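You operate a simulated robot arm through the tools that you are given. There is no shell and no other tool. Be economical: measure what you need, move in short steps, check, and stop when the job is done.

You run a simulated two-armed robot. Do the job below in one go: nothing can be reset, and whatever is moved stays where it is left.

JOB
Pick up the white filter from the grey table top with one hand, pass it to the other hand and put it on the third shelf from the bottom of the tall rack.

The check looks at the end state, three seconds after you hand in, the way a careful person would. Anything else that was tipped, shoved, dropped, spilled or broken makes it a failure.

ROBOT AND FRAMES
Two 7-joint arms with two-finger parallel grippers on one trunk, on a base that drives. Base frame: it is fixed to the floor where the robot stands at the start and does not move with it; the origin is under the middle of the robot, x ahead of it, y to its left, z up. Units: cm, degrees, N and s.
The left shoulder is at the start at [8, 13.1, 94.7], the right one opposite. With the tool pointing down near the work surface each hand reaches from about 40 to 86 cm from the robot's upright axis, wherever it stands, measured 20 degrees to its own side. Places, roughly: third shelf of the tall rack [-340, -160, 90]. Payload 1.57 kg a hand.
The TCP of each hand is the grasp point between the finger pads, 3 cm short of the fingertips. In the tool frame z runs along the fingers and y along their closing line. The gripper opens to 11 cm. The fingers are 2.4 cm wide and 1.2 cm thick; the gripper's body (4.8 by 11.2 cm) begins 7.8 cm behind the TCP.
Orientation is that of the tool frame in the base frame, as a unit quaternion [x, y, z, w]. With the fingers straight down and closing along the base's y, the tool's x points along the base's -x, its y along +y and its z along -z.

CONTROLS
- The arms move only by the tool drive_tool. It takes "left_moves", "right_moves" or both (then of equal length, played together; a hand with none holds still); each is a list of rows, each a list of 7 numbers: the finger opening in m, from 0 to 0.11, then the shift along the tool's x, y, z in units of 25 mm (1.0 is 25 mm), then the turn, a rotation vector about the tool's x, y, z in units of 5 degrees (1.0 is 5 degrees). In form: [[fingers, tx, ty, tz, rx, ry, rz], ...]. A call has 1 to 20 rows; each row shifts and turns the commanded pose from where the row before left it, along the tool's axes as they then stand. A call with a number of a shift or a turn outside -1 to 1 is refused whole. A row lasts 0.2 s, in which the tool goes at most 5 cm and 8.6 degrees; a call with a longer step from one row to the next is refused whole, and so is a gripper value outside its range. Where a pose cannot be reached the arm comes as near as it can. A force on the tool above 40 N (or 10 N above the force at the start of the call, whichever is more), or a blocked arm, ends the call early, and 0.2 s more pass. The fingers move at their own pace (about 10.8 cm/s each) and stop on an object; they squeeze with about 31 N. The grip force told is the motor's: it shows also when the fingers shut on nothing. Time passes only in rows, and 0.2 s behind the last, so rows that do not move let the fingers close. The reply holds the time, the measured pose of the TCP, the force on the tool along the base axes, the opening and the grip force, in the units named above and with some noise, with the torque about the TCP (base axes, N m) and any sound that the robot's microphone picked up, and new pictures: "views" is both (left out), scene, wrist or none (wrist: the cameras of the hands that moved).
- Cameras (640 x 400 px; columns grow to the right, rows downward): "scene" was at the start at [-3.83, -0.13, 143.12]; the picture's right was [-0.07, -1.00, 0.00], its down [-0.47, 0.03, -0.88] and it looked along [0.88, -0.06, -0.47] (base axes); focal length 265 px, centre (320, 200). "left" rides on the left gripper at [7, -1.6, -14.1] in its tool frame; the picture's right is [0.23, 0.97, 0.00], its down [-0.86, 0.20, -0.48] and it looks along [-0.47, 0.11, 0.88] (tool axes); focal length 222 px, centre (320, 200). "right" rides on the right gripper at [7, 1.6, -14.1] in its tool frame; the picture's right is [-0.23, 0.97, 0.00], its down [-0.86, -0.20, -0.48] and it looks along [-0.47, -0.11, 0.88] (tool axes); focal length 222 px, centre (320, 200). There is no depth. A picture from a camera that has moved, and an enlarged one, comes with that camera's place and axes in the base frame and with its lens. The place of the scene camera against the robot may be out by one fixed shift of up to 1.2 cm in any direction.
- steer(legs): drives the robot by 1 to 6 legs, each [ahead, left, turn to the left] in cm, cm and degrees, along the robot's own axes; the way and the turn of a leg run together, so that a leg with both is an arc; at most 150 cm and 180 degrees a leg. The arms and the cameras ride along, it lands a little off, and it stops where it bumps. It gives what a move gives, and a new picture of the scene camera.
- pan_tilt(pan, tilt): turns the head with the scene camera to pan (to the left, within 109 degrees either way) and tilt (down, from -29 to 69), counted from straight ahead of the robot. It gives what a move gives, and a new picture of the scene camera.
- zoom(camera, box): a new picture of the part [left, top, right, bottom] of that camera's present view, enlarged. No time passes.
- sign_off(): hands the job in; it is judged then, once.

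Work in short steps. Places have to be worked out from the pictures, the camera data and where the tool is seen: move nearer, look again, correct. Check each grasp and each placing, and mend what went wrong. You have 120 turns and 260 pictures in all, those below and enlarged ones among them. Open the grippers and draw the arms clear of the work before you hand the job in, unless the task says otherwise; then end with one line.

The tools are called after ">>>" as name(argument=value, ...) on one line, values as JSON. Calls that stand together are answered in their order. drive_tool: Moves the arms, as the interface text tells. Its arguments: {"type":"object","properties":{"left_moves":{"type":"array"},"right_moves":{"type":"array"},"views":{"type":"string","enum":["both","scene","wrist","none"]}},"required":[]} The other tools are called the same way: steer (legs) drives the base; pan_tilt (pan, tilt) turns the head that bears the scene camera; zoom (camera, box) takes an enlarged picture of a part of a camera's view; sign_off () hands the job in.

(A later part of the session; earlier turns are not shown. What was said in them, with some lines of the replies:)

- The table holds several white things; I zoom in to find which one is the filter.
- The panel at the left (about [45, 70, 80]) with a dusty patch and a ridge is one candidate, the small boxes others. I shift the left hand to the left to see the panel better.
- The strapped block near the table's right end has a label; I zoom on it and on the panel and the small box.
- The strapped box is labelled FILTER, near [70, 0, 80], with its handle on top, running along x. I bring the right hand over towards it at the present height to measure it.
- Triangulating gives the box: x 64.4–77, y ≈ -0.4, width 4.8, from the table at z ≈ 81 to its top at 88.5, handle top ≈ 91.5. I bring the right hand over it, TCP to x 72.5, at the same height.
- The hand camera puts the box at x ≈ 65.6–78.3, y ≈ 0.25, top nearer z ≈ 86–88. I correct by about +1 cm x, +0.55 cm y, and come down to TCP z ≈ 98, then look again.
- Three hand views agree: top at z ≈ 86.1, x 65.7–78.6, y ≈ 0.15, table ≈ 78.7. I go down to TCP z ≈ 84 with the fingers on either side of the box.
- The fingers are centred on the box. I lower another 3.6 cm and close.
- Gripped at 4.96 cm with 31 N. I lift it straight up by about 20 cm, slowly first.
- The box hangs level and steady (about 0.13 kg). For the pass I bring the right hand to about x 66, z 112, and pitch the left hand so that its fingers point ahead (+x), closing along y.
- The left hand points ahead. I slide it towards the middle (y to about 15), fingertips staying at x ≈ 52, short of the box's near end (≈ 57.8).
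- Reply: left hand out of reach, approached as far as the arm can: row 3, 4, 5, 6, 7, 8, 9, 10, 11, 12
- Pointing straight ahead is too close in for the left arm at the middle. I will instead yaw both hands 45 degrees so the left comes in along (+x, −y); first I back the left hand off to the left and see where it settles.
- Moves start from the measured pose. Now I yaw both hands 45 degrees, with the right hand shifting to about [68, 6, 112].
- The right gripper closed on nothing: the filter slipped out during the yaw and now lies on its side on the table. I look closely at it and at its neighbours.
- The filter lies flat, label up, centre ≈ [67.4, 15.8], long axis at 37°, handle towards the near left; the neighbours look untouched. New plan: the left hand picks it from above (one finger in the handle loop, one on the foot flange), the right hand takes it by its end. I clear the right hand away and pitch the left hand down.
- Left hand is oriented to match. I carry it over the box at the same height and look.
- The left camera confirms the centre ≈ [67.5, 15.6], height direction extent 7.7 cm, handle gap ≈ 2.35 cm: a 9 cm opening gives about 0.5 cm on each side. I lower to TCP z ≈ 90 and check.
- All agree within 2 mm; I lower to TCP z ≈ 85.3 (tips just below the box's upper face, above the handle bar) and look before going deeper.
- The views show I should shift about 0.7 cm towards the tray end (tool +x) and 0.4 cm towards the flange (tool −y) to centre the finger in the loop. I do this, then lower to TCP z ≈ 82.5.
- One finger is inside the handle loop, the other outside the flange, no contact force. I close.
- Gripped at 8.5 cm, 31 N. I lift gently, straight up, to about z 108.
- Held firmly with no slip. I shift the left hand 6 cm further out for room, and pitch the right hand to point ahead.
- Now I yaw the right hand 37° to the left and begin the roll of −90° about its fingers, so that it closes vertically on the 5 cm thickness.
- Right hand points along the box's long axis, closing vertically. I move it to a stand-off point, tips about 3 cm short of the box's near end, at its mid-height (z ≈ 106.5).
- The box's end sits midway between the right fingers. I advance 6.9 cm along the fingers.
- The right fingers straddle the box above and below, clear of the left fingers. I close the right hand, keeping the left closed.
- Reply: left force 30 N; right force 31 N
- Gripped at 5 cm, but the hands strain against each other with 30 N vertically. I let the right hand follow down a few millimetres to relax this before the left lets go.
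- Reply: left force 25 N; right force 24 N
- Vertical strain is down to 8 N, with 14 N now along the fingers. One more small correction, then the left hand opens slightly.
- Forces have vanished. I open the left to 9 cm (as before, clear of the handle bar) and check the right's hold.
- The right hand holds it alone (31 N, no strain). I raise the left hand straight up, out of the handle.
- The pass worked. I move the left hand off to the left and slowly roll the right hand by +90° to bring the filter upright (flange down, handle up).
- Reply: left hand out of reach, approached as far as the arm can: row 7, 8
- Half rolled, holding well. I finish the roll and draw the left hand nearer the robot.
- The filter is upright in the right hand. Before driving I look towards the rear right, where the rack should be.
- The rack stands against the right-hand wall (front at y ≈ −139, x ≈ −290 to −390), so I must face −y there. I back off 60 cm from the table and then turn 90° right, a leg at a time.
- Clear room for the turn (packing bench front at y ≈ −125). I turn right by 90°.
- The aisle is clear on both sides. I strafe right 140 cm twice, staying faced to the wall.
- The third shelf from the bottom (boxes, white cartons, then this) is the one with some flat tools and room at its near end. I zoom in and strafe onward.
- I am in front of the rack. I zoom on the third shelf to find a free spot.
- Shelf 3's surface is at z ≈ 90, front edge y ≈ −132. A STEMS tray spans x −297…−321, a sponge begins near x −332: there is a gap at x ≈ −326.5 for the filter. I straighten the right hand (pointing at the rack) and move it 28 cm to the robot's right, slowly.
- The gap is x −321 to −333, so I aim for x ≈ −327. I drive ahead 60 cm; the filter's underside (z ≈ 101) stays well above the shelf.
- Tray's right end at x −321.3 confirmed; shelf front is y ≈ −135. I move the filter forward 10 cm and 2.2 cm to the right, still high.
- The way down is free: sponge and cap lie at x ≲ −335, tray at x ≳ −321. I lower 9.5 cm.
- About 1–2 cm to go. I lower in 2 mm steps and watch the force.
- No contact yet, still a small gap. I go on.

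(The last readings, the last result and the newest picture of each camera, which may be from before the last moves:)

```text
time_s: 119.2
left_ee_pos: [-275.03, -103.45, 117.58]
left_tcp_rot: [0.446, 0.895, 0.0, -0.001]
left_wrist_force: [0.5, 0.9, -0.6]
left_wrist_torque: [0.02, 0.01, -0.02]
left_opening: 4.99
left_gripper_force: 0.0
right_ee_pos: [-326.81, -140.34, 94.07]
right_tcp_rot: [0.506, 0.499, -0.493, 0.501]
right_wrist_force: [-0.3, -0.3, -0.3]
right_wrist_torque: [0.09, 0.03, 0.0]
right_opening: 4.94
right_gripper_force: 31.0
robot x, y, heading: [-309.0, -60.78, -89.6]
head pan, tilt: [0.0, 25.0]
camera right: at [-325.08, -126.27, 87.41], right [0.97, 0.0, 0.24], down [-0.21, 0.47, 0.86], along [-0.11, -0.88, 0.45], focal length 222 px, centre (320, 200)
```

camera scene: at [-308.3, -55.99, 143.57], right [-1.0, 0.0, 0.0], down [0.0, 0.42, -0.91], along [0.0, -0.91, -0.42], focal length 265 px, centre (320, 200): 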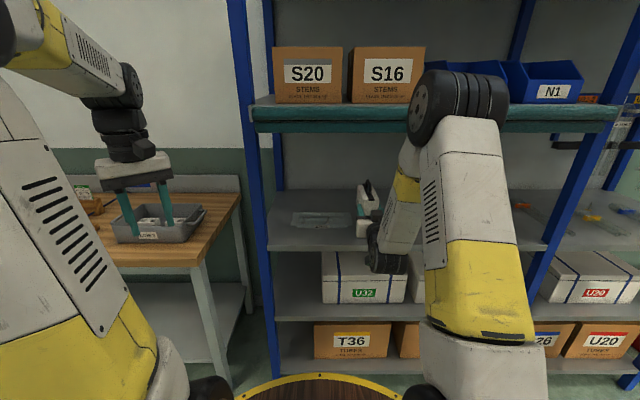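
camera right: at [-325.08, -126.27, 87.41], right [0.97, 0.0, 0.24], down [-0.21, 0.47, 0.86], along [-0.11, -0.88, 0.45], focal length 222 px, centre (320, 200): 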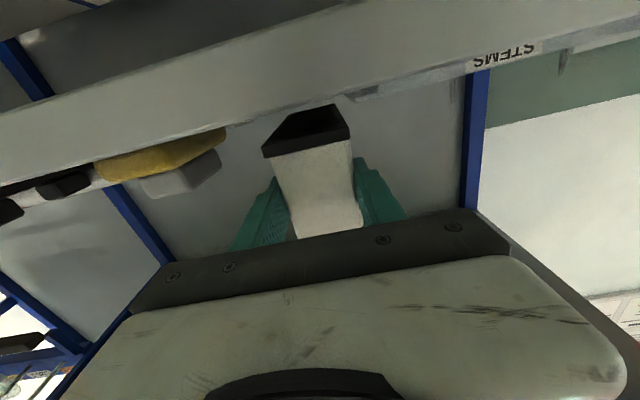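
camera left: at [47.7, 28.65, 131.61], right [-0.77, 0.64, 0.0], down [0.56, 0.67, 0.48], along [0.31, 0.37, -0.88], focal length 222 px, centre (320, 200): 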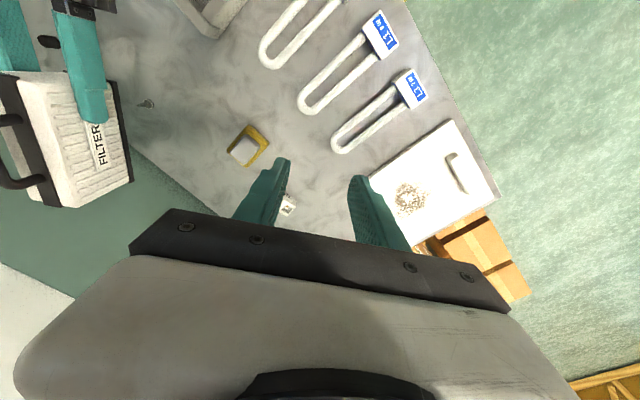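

The shelf surface works out at z ≈ 88, the filter's foot at about 90. I continue down 1.2 cm in small steps.

>>> drive_tool(right_moves=[[0, 0.08, 0, 0, 0, 0, 0], [0, 0.08, 0, 0, 0, 0, 0], [0, 0.08, 0, 0, 0, 0, 0], [0, 0.08, 0, 0, 0, 0, 0], [0, 0.08, 0, 0, 0, 0, 0], [0, 0.08, 0, 0, 0, 0, 0], [0, 0, 0, 0, 0, 0, 0]], views="wrist")

>>> zoom(camera="scene", box=[320, 180, 420, 260])

```text
time_s: 120.8
left_ee_pos: [-275.05, -103.4, 117.6]
left_tcp_rot: [0.445, 0.895, 0.0, 0.0]
left_wrist_force: [-0.7, 0.5, -0.4]
left_wrist_torque: [0.02, -0.02, -0.04]
left_opening: 4.99
left_gripper_force: 0.1
right_ee_pos: [-326.73, -140.55, 92.93]
right_tcp_rot: [0.505, 0.5, -0.494, 0.501]
right_wrist_force: [-0.5, -0.1, 0.5]
right_wrist_torque: [0.08, 0.01, -0.02]
right_opening: 4.96
right_gripper_force: 31.1
robot x, y, heading: [-309.57, -60.79, -90.0]
head pan, tilt: [0.0, 25.0]
camera right: at [-325.08, -126.28, 86.19], right [0.97, 0.0, 0.24], down [-0.21, 0.47, 0.86], along [-0.11, -0.88, 0.45], focal length 222 px, centre (320, 200)
```

right: 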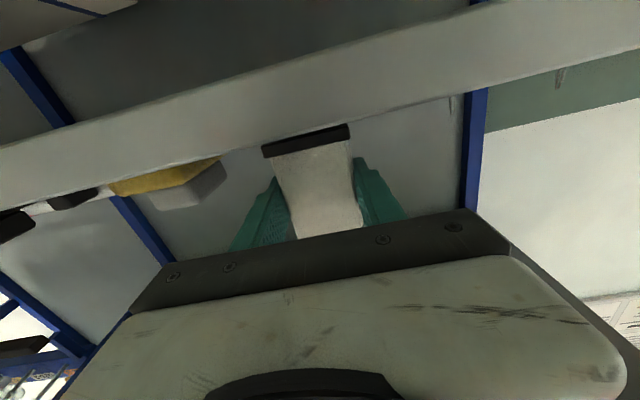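

```text
5.00 times, centred on (370, 220) of scene
camera zoom: at [-308.31, -56.0, 143.57], right [-1.0, 0.0, 0.0], down [0.0, 0.42, -0.91], along [0.0, -0.91, -0.42], focal length 1325 px, centre (70, 100)
```

zoom: 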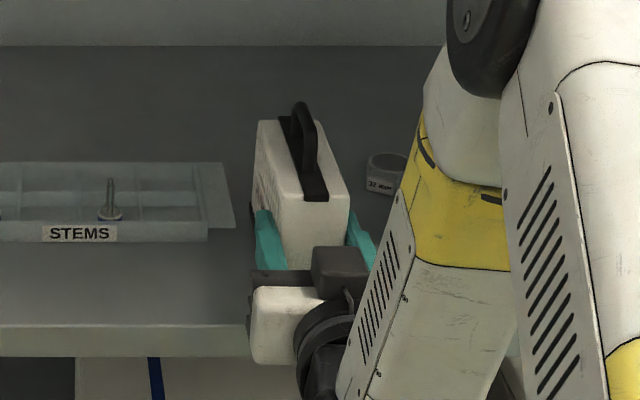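

Nearly down (about 1 cm). I lower further in 1.5 mm steps until the force shows contact.

>>> drive_tool(right_moves=[[0, 0.06, 0, 0, 0, 0, 0], [0, 0.06, 0, 0, 0, 0, 0], [0, 0.06, 0, 0, 0, 0, 0], [0, 0.06, 0, 0, 0, 0, 0], [0, 0, 0, 0, 0, 0, 0]], views="wrist")

```text
time_s: 122.0
left_ee_pos: [-275.04, -103.35, 117.6]
left_tcp_rot: [0.446, 0.895, 0.0, 0.001]
left_wrist_force: [0.0, 0.1, -0.6]
left_wrist_torque: [0.01, -0.01, -0.03]
left_opening: 5.03
left_gripper_force: 0.0
right_ee_pos: [-326.89, -140.5, 92.46]
right_tcp_rot: [0.504, 0.499, -0.494, 0.502]
right_wrist_force: [0.8, -0.1, 8.3]
right_wrist_torque: [-1.01, 0.23, -0.04]
right_opening: 4.93
right_gripper_force: 31.4
robot x, y, heading: [-309.6, -61.52, -90.0]
head pan, tilt: [0.0, 25.0]
camera right: at [-325.06, -126.29, 85.72], right [0.97, 0.0, 0.24], down [-0.21, 0.47, 0.86], along [-0.11, -0.88, 0.46], focal length 222 px, centre (320, 200)
```

right: 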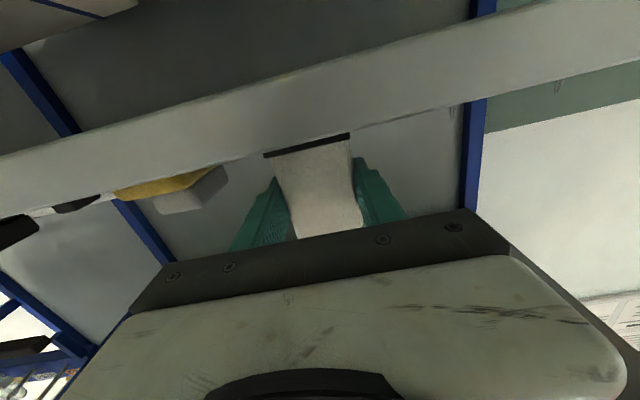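

Contact: 8 N upward, acting at the far end, so the near end is a millimetre or so up. I lower 1.5 mm more to seat it.

>>> drive_tool(right_moves=[[0, 0.06, 0, 0, 0, 0, 0], [0, 0, 0, 0, 0, 0, 0]], views="wrist")

>>> zoom(camera="right", box=[220, 100, 420, 240])

```text
time_s: 122.6
left_ee_pos: [-275.14, -103.36, 117.48]
left_tcp_rot: [0.446, 0.895, 0.001, 0.0]
left_wrist_force: [0.1, 0.7, -0.6]
left_wrist_torque: [-0.01, 0.01, 0.0]
left_opening: 5.03
left_gripper_force: 0.1
right_ee_pos: [-326.74, -140.47, 92.29]
right_tcp_rot: [0.505, 0.499, -0.494, 0.502]
right_wrist_force: [-0.1, 2.6, 15.8]
right_wrist_torque: [-0.61, 0.37, -0.08]
right_opening: 4.97
right_gripper_force: 31.3
robot x, y, heading: [-309.04, -61.36, -89.8]
head pan, tilt: [0.0, 25.0]
camera right: at [-325.05, -126.26, 85.58], right [0.97, 0.0, 0.24], down [-0.21, 0.47, 0.86], along [-0.11, -0.88, 0.46], focal length 222 px, centre (320, 200)
```

right: 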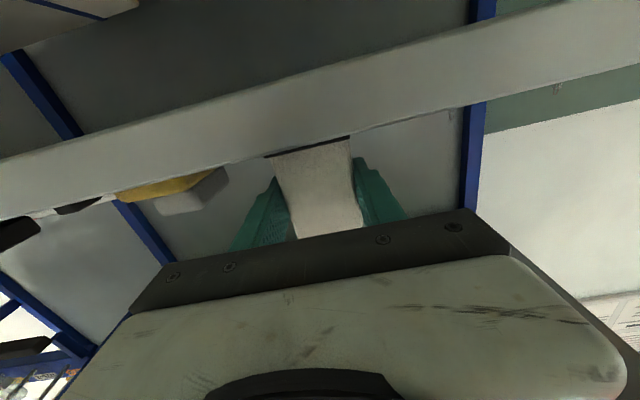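

```text
2.86 times, centred on (320, 170) of right
camera zoom: at [-325.05, -126.26, 85.58], right [0.97, 0.0, 0.24], down [-0.21, 0.47, 0.86], along [-0.11, -0.88, 0.46], focal length 635 px, centre (320, 286)
```

zoom: 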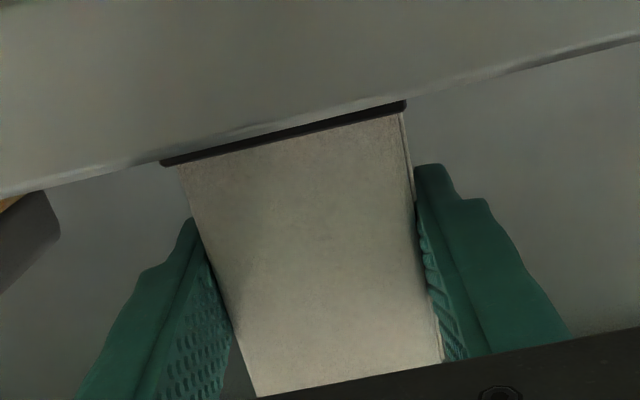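

The contact has spread along the foot (16 N, centred): it is seated. I relax 1.5 mm and open the fingers to 7 cm.

>>> drive_tool(right_moves=[[0, -0.05, 0, 0, 0, 0, 0], [0.055, 0, 0, 0, 0, 0, 0], [0.065, 0, 0, 0, 0, 0, 0], [0.07, 0, 0, 0, 0, 0, 0], [0.07, 0, 0, 0, 0, 0, 0]], views="wrist")

>>> zoom(camera="scene", box=[320, 180, 420, 260])

```text
time_s: 123.8
left_ee_pos: [-274.93, -103.52, 117.54]
left_tcp_rot: [0.446, 0.895, 0.0, 0.0]
left_wrist_force: [0.2, 0.8, -0.4]
left_wrist_torque: [0.01, 0.04, -0.02]
left_opening: 4.99
left_gripper_force: 0.0
right_ee_pos: [-326.8, -140.48, 92.12]
right_tcp_rot: [0.505, 0.5, -0.493, 0.501]
right_wrist_force: [0.9, 0.1, 0.6]
right_wrist_torque: [-0.01, -0.02, 0.0]
right_opening: 7.0
right_gripper_force: 0.0
robot x, y, heading: [-309.57, -61.25, -89.7]
head pan, tilt: [0.0, 25.0]
camera right: at [-325.09, -126.23, 85.56], right [0.97, 0.0, 0.24], down [-0.21, 0.47, 0.86], along [-0.11, -0.88, 0.45], focal length 222 px, centre (320, 200)
```

right: 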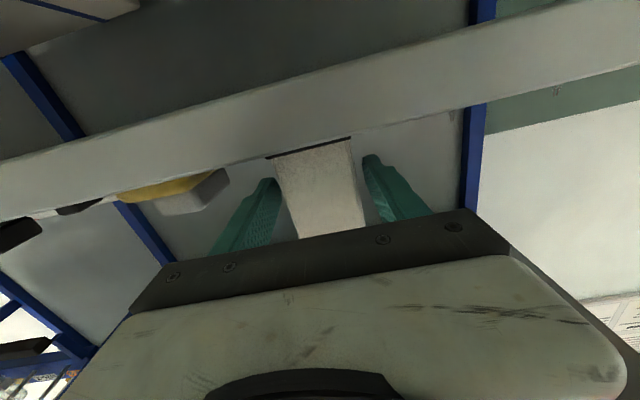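

```text
5.00 times, centred on (370, 220) of scene
camera zoom: at [-308.3, -55.99, 143.57], right [-1.0, 0.0, 0.0], down [0.0, 0.42, -0.91], along [0.0, -0.91, -0.42], focal length 1325 px, centre (70, 100)
```

zoom: 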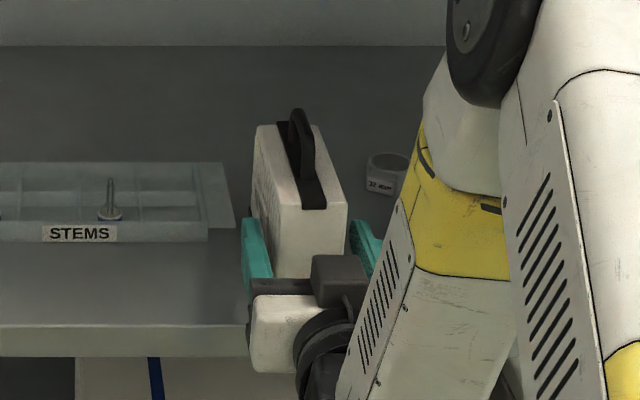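

The filter stands by itself, fingers clear on both sides. I draw the hand straight back 12 cm.

>>> drive_tool(right_moves=[[0.07, 0, 0, -0.3, 0, 0, 0], [0.07, 0, 0, -0.6, 0, 0, 0], [0.07, 0, 0, -0.8, 0, 0, 0], [0.07, 0, 0, -0.8, 0, 0, 0], [0.07, 0, 0, -0.8, 0, 0, 0], [0.07, 0, 0, -0.8, 0, 0, 0], [0.07, 0, 0, -0.7, 0, 0, 0], [0.07, 0, 0, 0, 0, 0, 0]], views="both")

>>> steer(legs=[[-50, 0, 0]])

>>> zoom(camera="scene", box=[260, 120, 460, 240])

```text
time_s: 125.6
left_ee_pos: [-275.13, -103.49, 117.59]
left_tcp_rot: [0.446, 0.895, -0.001, 0.0]
left_wrist_force: [-0.2, -0.1, 0.3]
left_wrist_torque: [0.04, 0.05, -0.01]
left_opening: 5.0
left_gripper_force: 0.1
right_ee_pos: [-326.94, -128.45, 92.34]
right_tcp_rot: [0.505, 0.5, -0.494, 0.501]
right_wrist_force: [0.2, 0.4, 0.4]
right_wrist_torque: [0.03, 0.02, 0.03]
right_opening: 7.0
right_gripper_force: 0.1
robot x, y, heading: [-308.99, -61.1, -89.9]
head pan, tilt: [0.0, 25.0]
camera scene: at [-308.3, -55.99, 143.57], right [-1.0, 0.0, 0.0], down [0.0, 0.42, -0.91], along [0.0, -0.91, -0.42], focal length 265 px, centre (320, 200)
camera right: at [-325.18, -114.22, 85.71], right [0.97, 0.0, 0.24], down [-0.21, 0.47, 0.86], along [-0.11, -0.88, 0.45], focal length 222 px, centre (320, 200)
```

scene: 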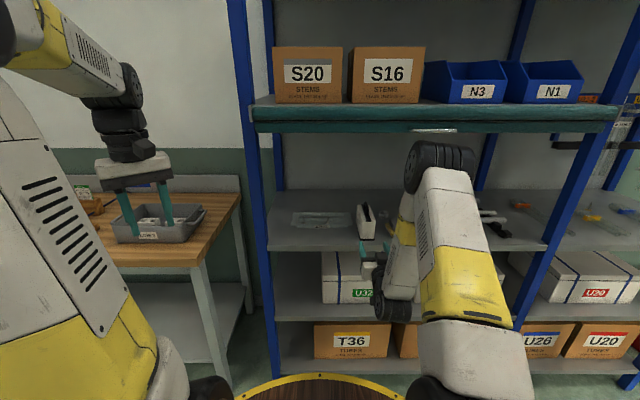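
right: 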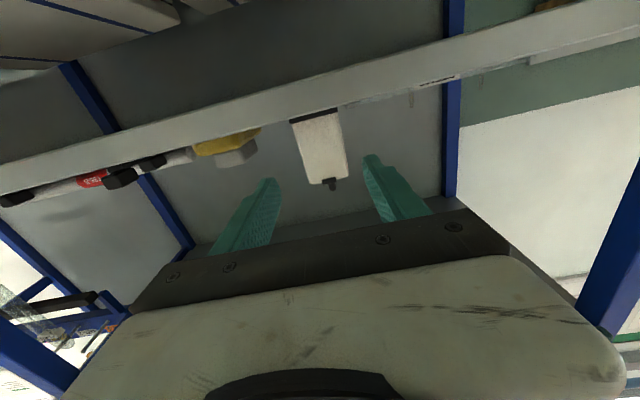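

```text
time_s: 128.6
left_ee_pos: [-275.23, -53.1, 117.53]
left_tcp_rot: [0.446, 0.895, 0.0, 0.0]
left_wrist_force: [1.0, 0.4, -0.2]
left_wrist_torque: [-0.01, -0.01, -0.01]
left_opening: 5.0
left_gripper_force: 0.1
right_ee_pos: [-327.13, -77.94, 92.37]
right_tcp_rot: [0.507, 0.499, -0.494, 0.5]
right_wrist_force: [-0.8, -0.2, 0.2]
right_wrist_torque: [0.0, -0.02, -0.06]
right_opening: 7.01
right_gripper_force: 0.2
robot x, y, heading: [-309.43, -11.08, -89.8]
head pan, tilt: [0.0, 25.0]
camera scene: at [-308.32, -5.51, 143.57], right [-1.0, 0.0, 0.0], down [0.0, 0.42, -0.91], along [0.0, -0.91, -0.42], focal length 265 px, centre (320, 200)
```

scene: 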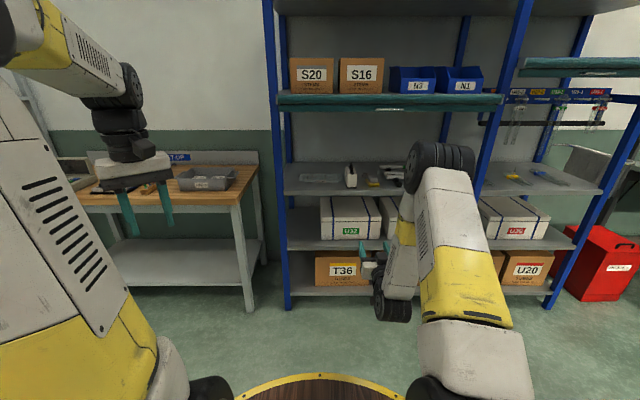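

```text
3.20 times, centred on (360, 180) of scene
camera zoom: at [-308.32, -5.51, 143.57], right [-1.0, 0.0, 0.0], down [0.0, 0.42, -0.91], along [0.0, -0.91, -0.42], focal length 848 px, centre (192, 264)
```

zoom: 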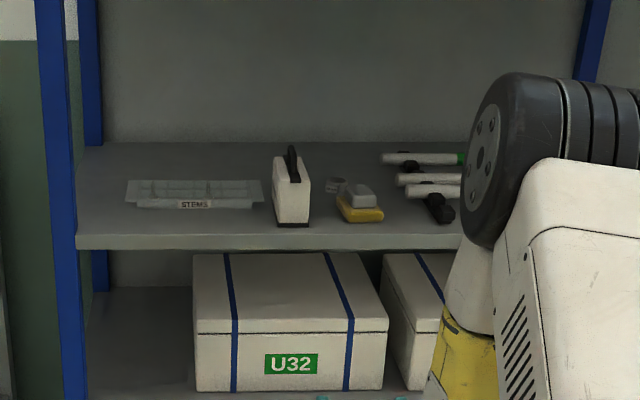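

The filter stands upright on the third shelf between the tray and the sponge, its neighbours look unmoved, and both arms are clear. I open both grippers and hand in.

>>> drive_tool(left_moves=[[0.11, 0, 0, 0, 0, 0, 0], [0.11, 0, 0, 0, 0, 0, 0], [0.11, 0, 0, 0, 0, 0, 0]], right_moves=[[0.11, 0, 0, 0, 0, 0, 0], [0.11, 0, 0, 0, 0, 0, 0], [0.11, 0, 0, 0, 0, 0, 0]], views="none")

>>> sign_off()

```text
time_s: 129.4
left_ee_pos: [-275.22, -53.06, 117.49]
left_tcp_rot: [0.447, 0.895, 0.0, 0.0]
left_wrist_force: [0.4, -0.3, 0.2]
left_wrist_torque: [0.0, -0.01, 0.0]
left_opening: 10.99
left_gripper_force: 0.1
right_ee_pos: [-327.15, -77.89, 92.47]
right_tcp_rot: [0.507, 0.499, -0.494, 0.501]
right_wrist_force: [-0.5, -0.4, -1.3]
right_wrist_torque: [-0.03, -0.01, 0.0]
right_opening: 10.99
right_gripper_force: 0.1
robot x, y, heading: [-309.05, -10.54, -90.3]
head pan, tilt: [0.0, 25.0]
```

```text
The job is handed in.
```

The filter stands upright on the third shelf of the tall rack, passed from the left hand to the right; on the first pick-up it slipped from the right hand and fell about 25 cm onto the table, with no other object seen to move, and I picked it up again.
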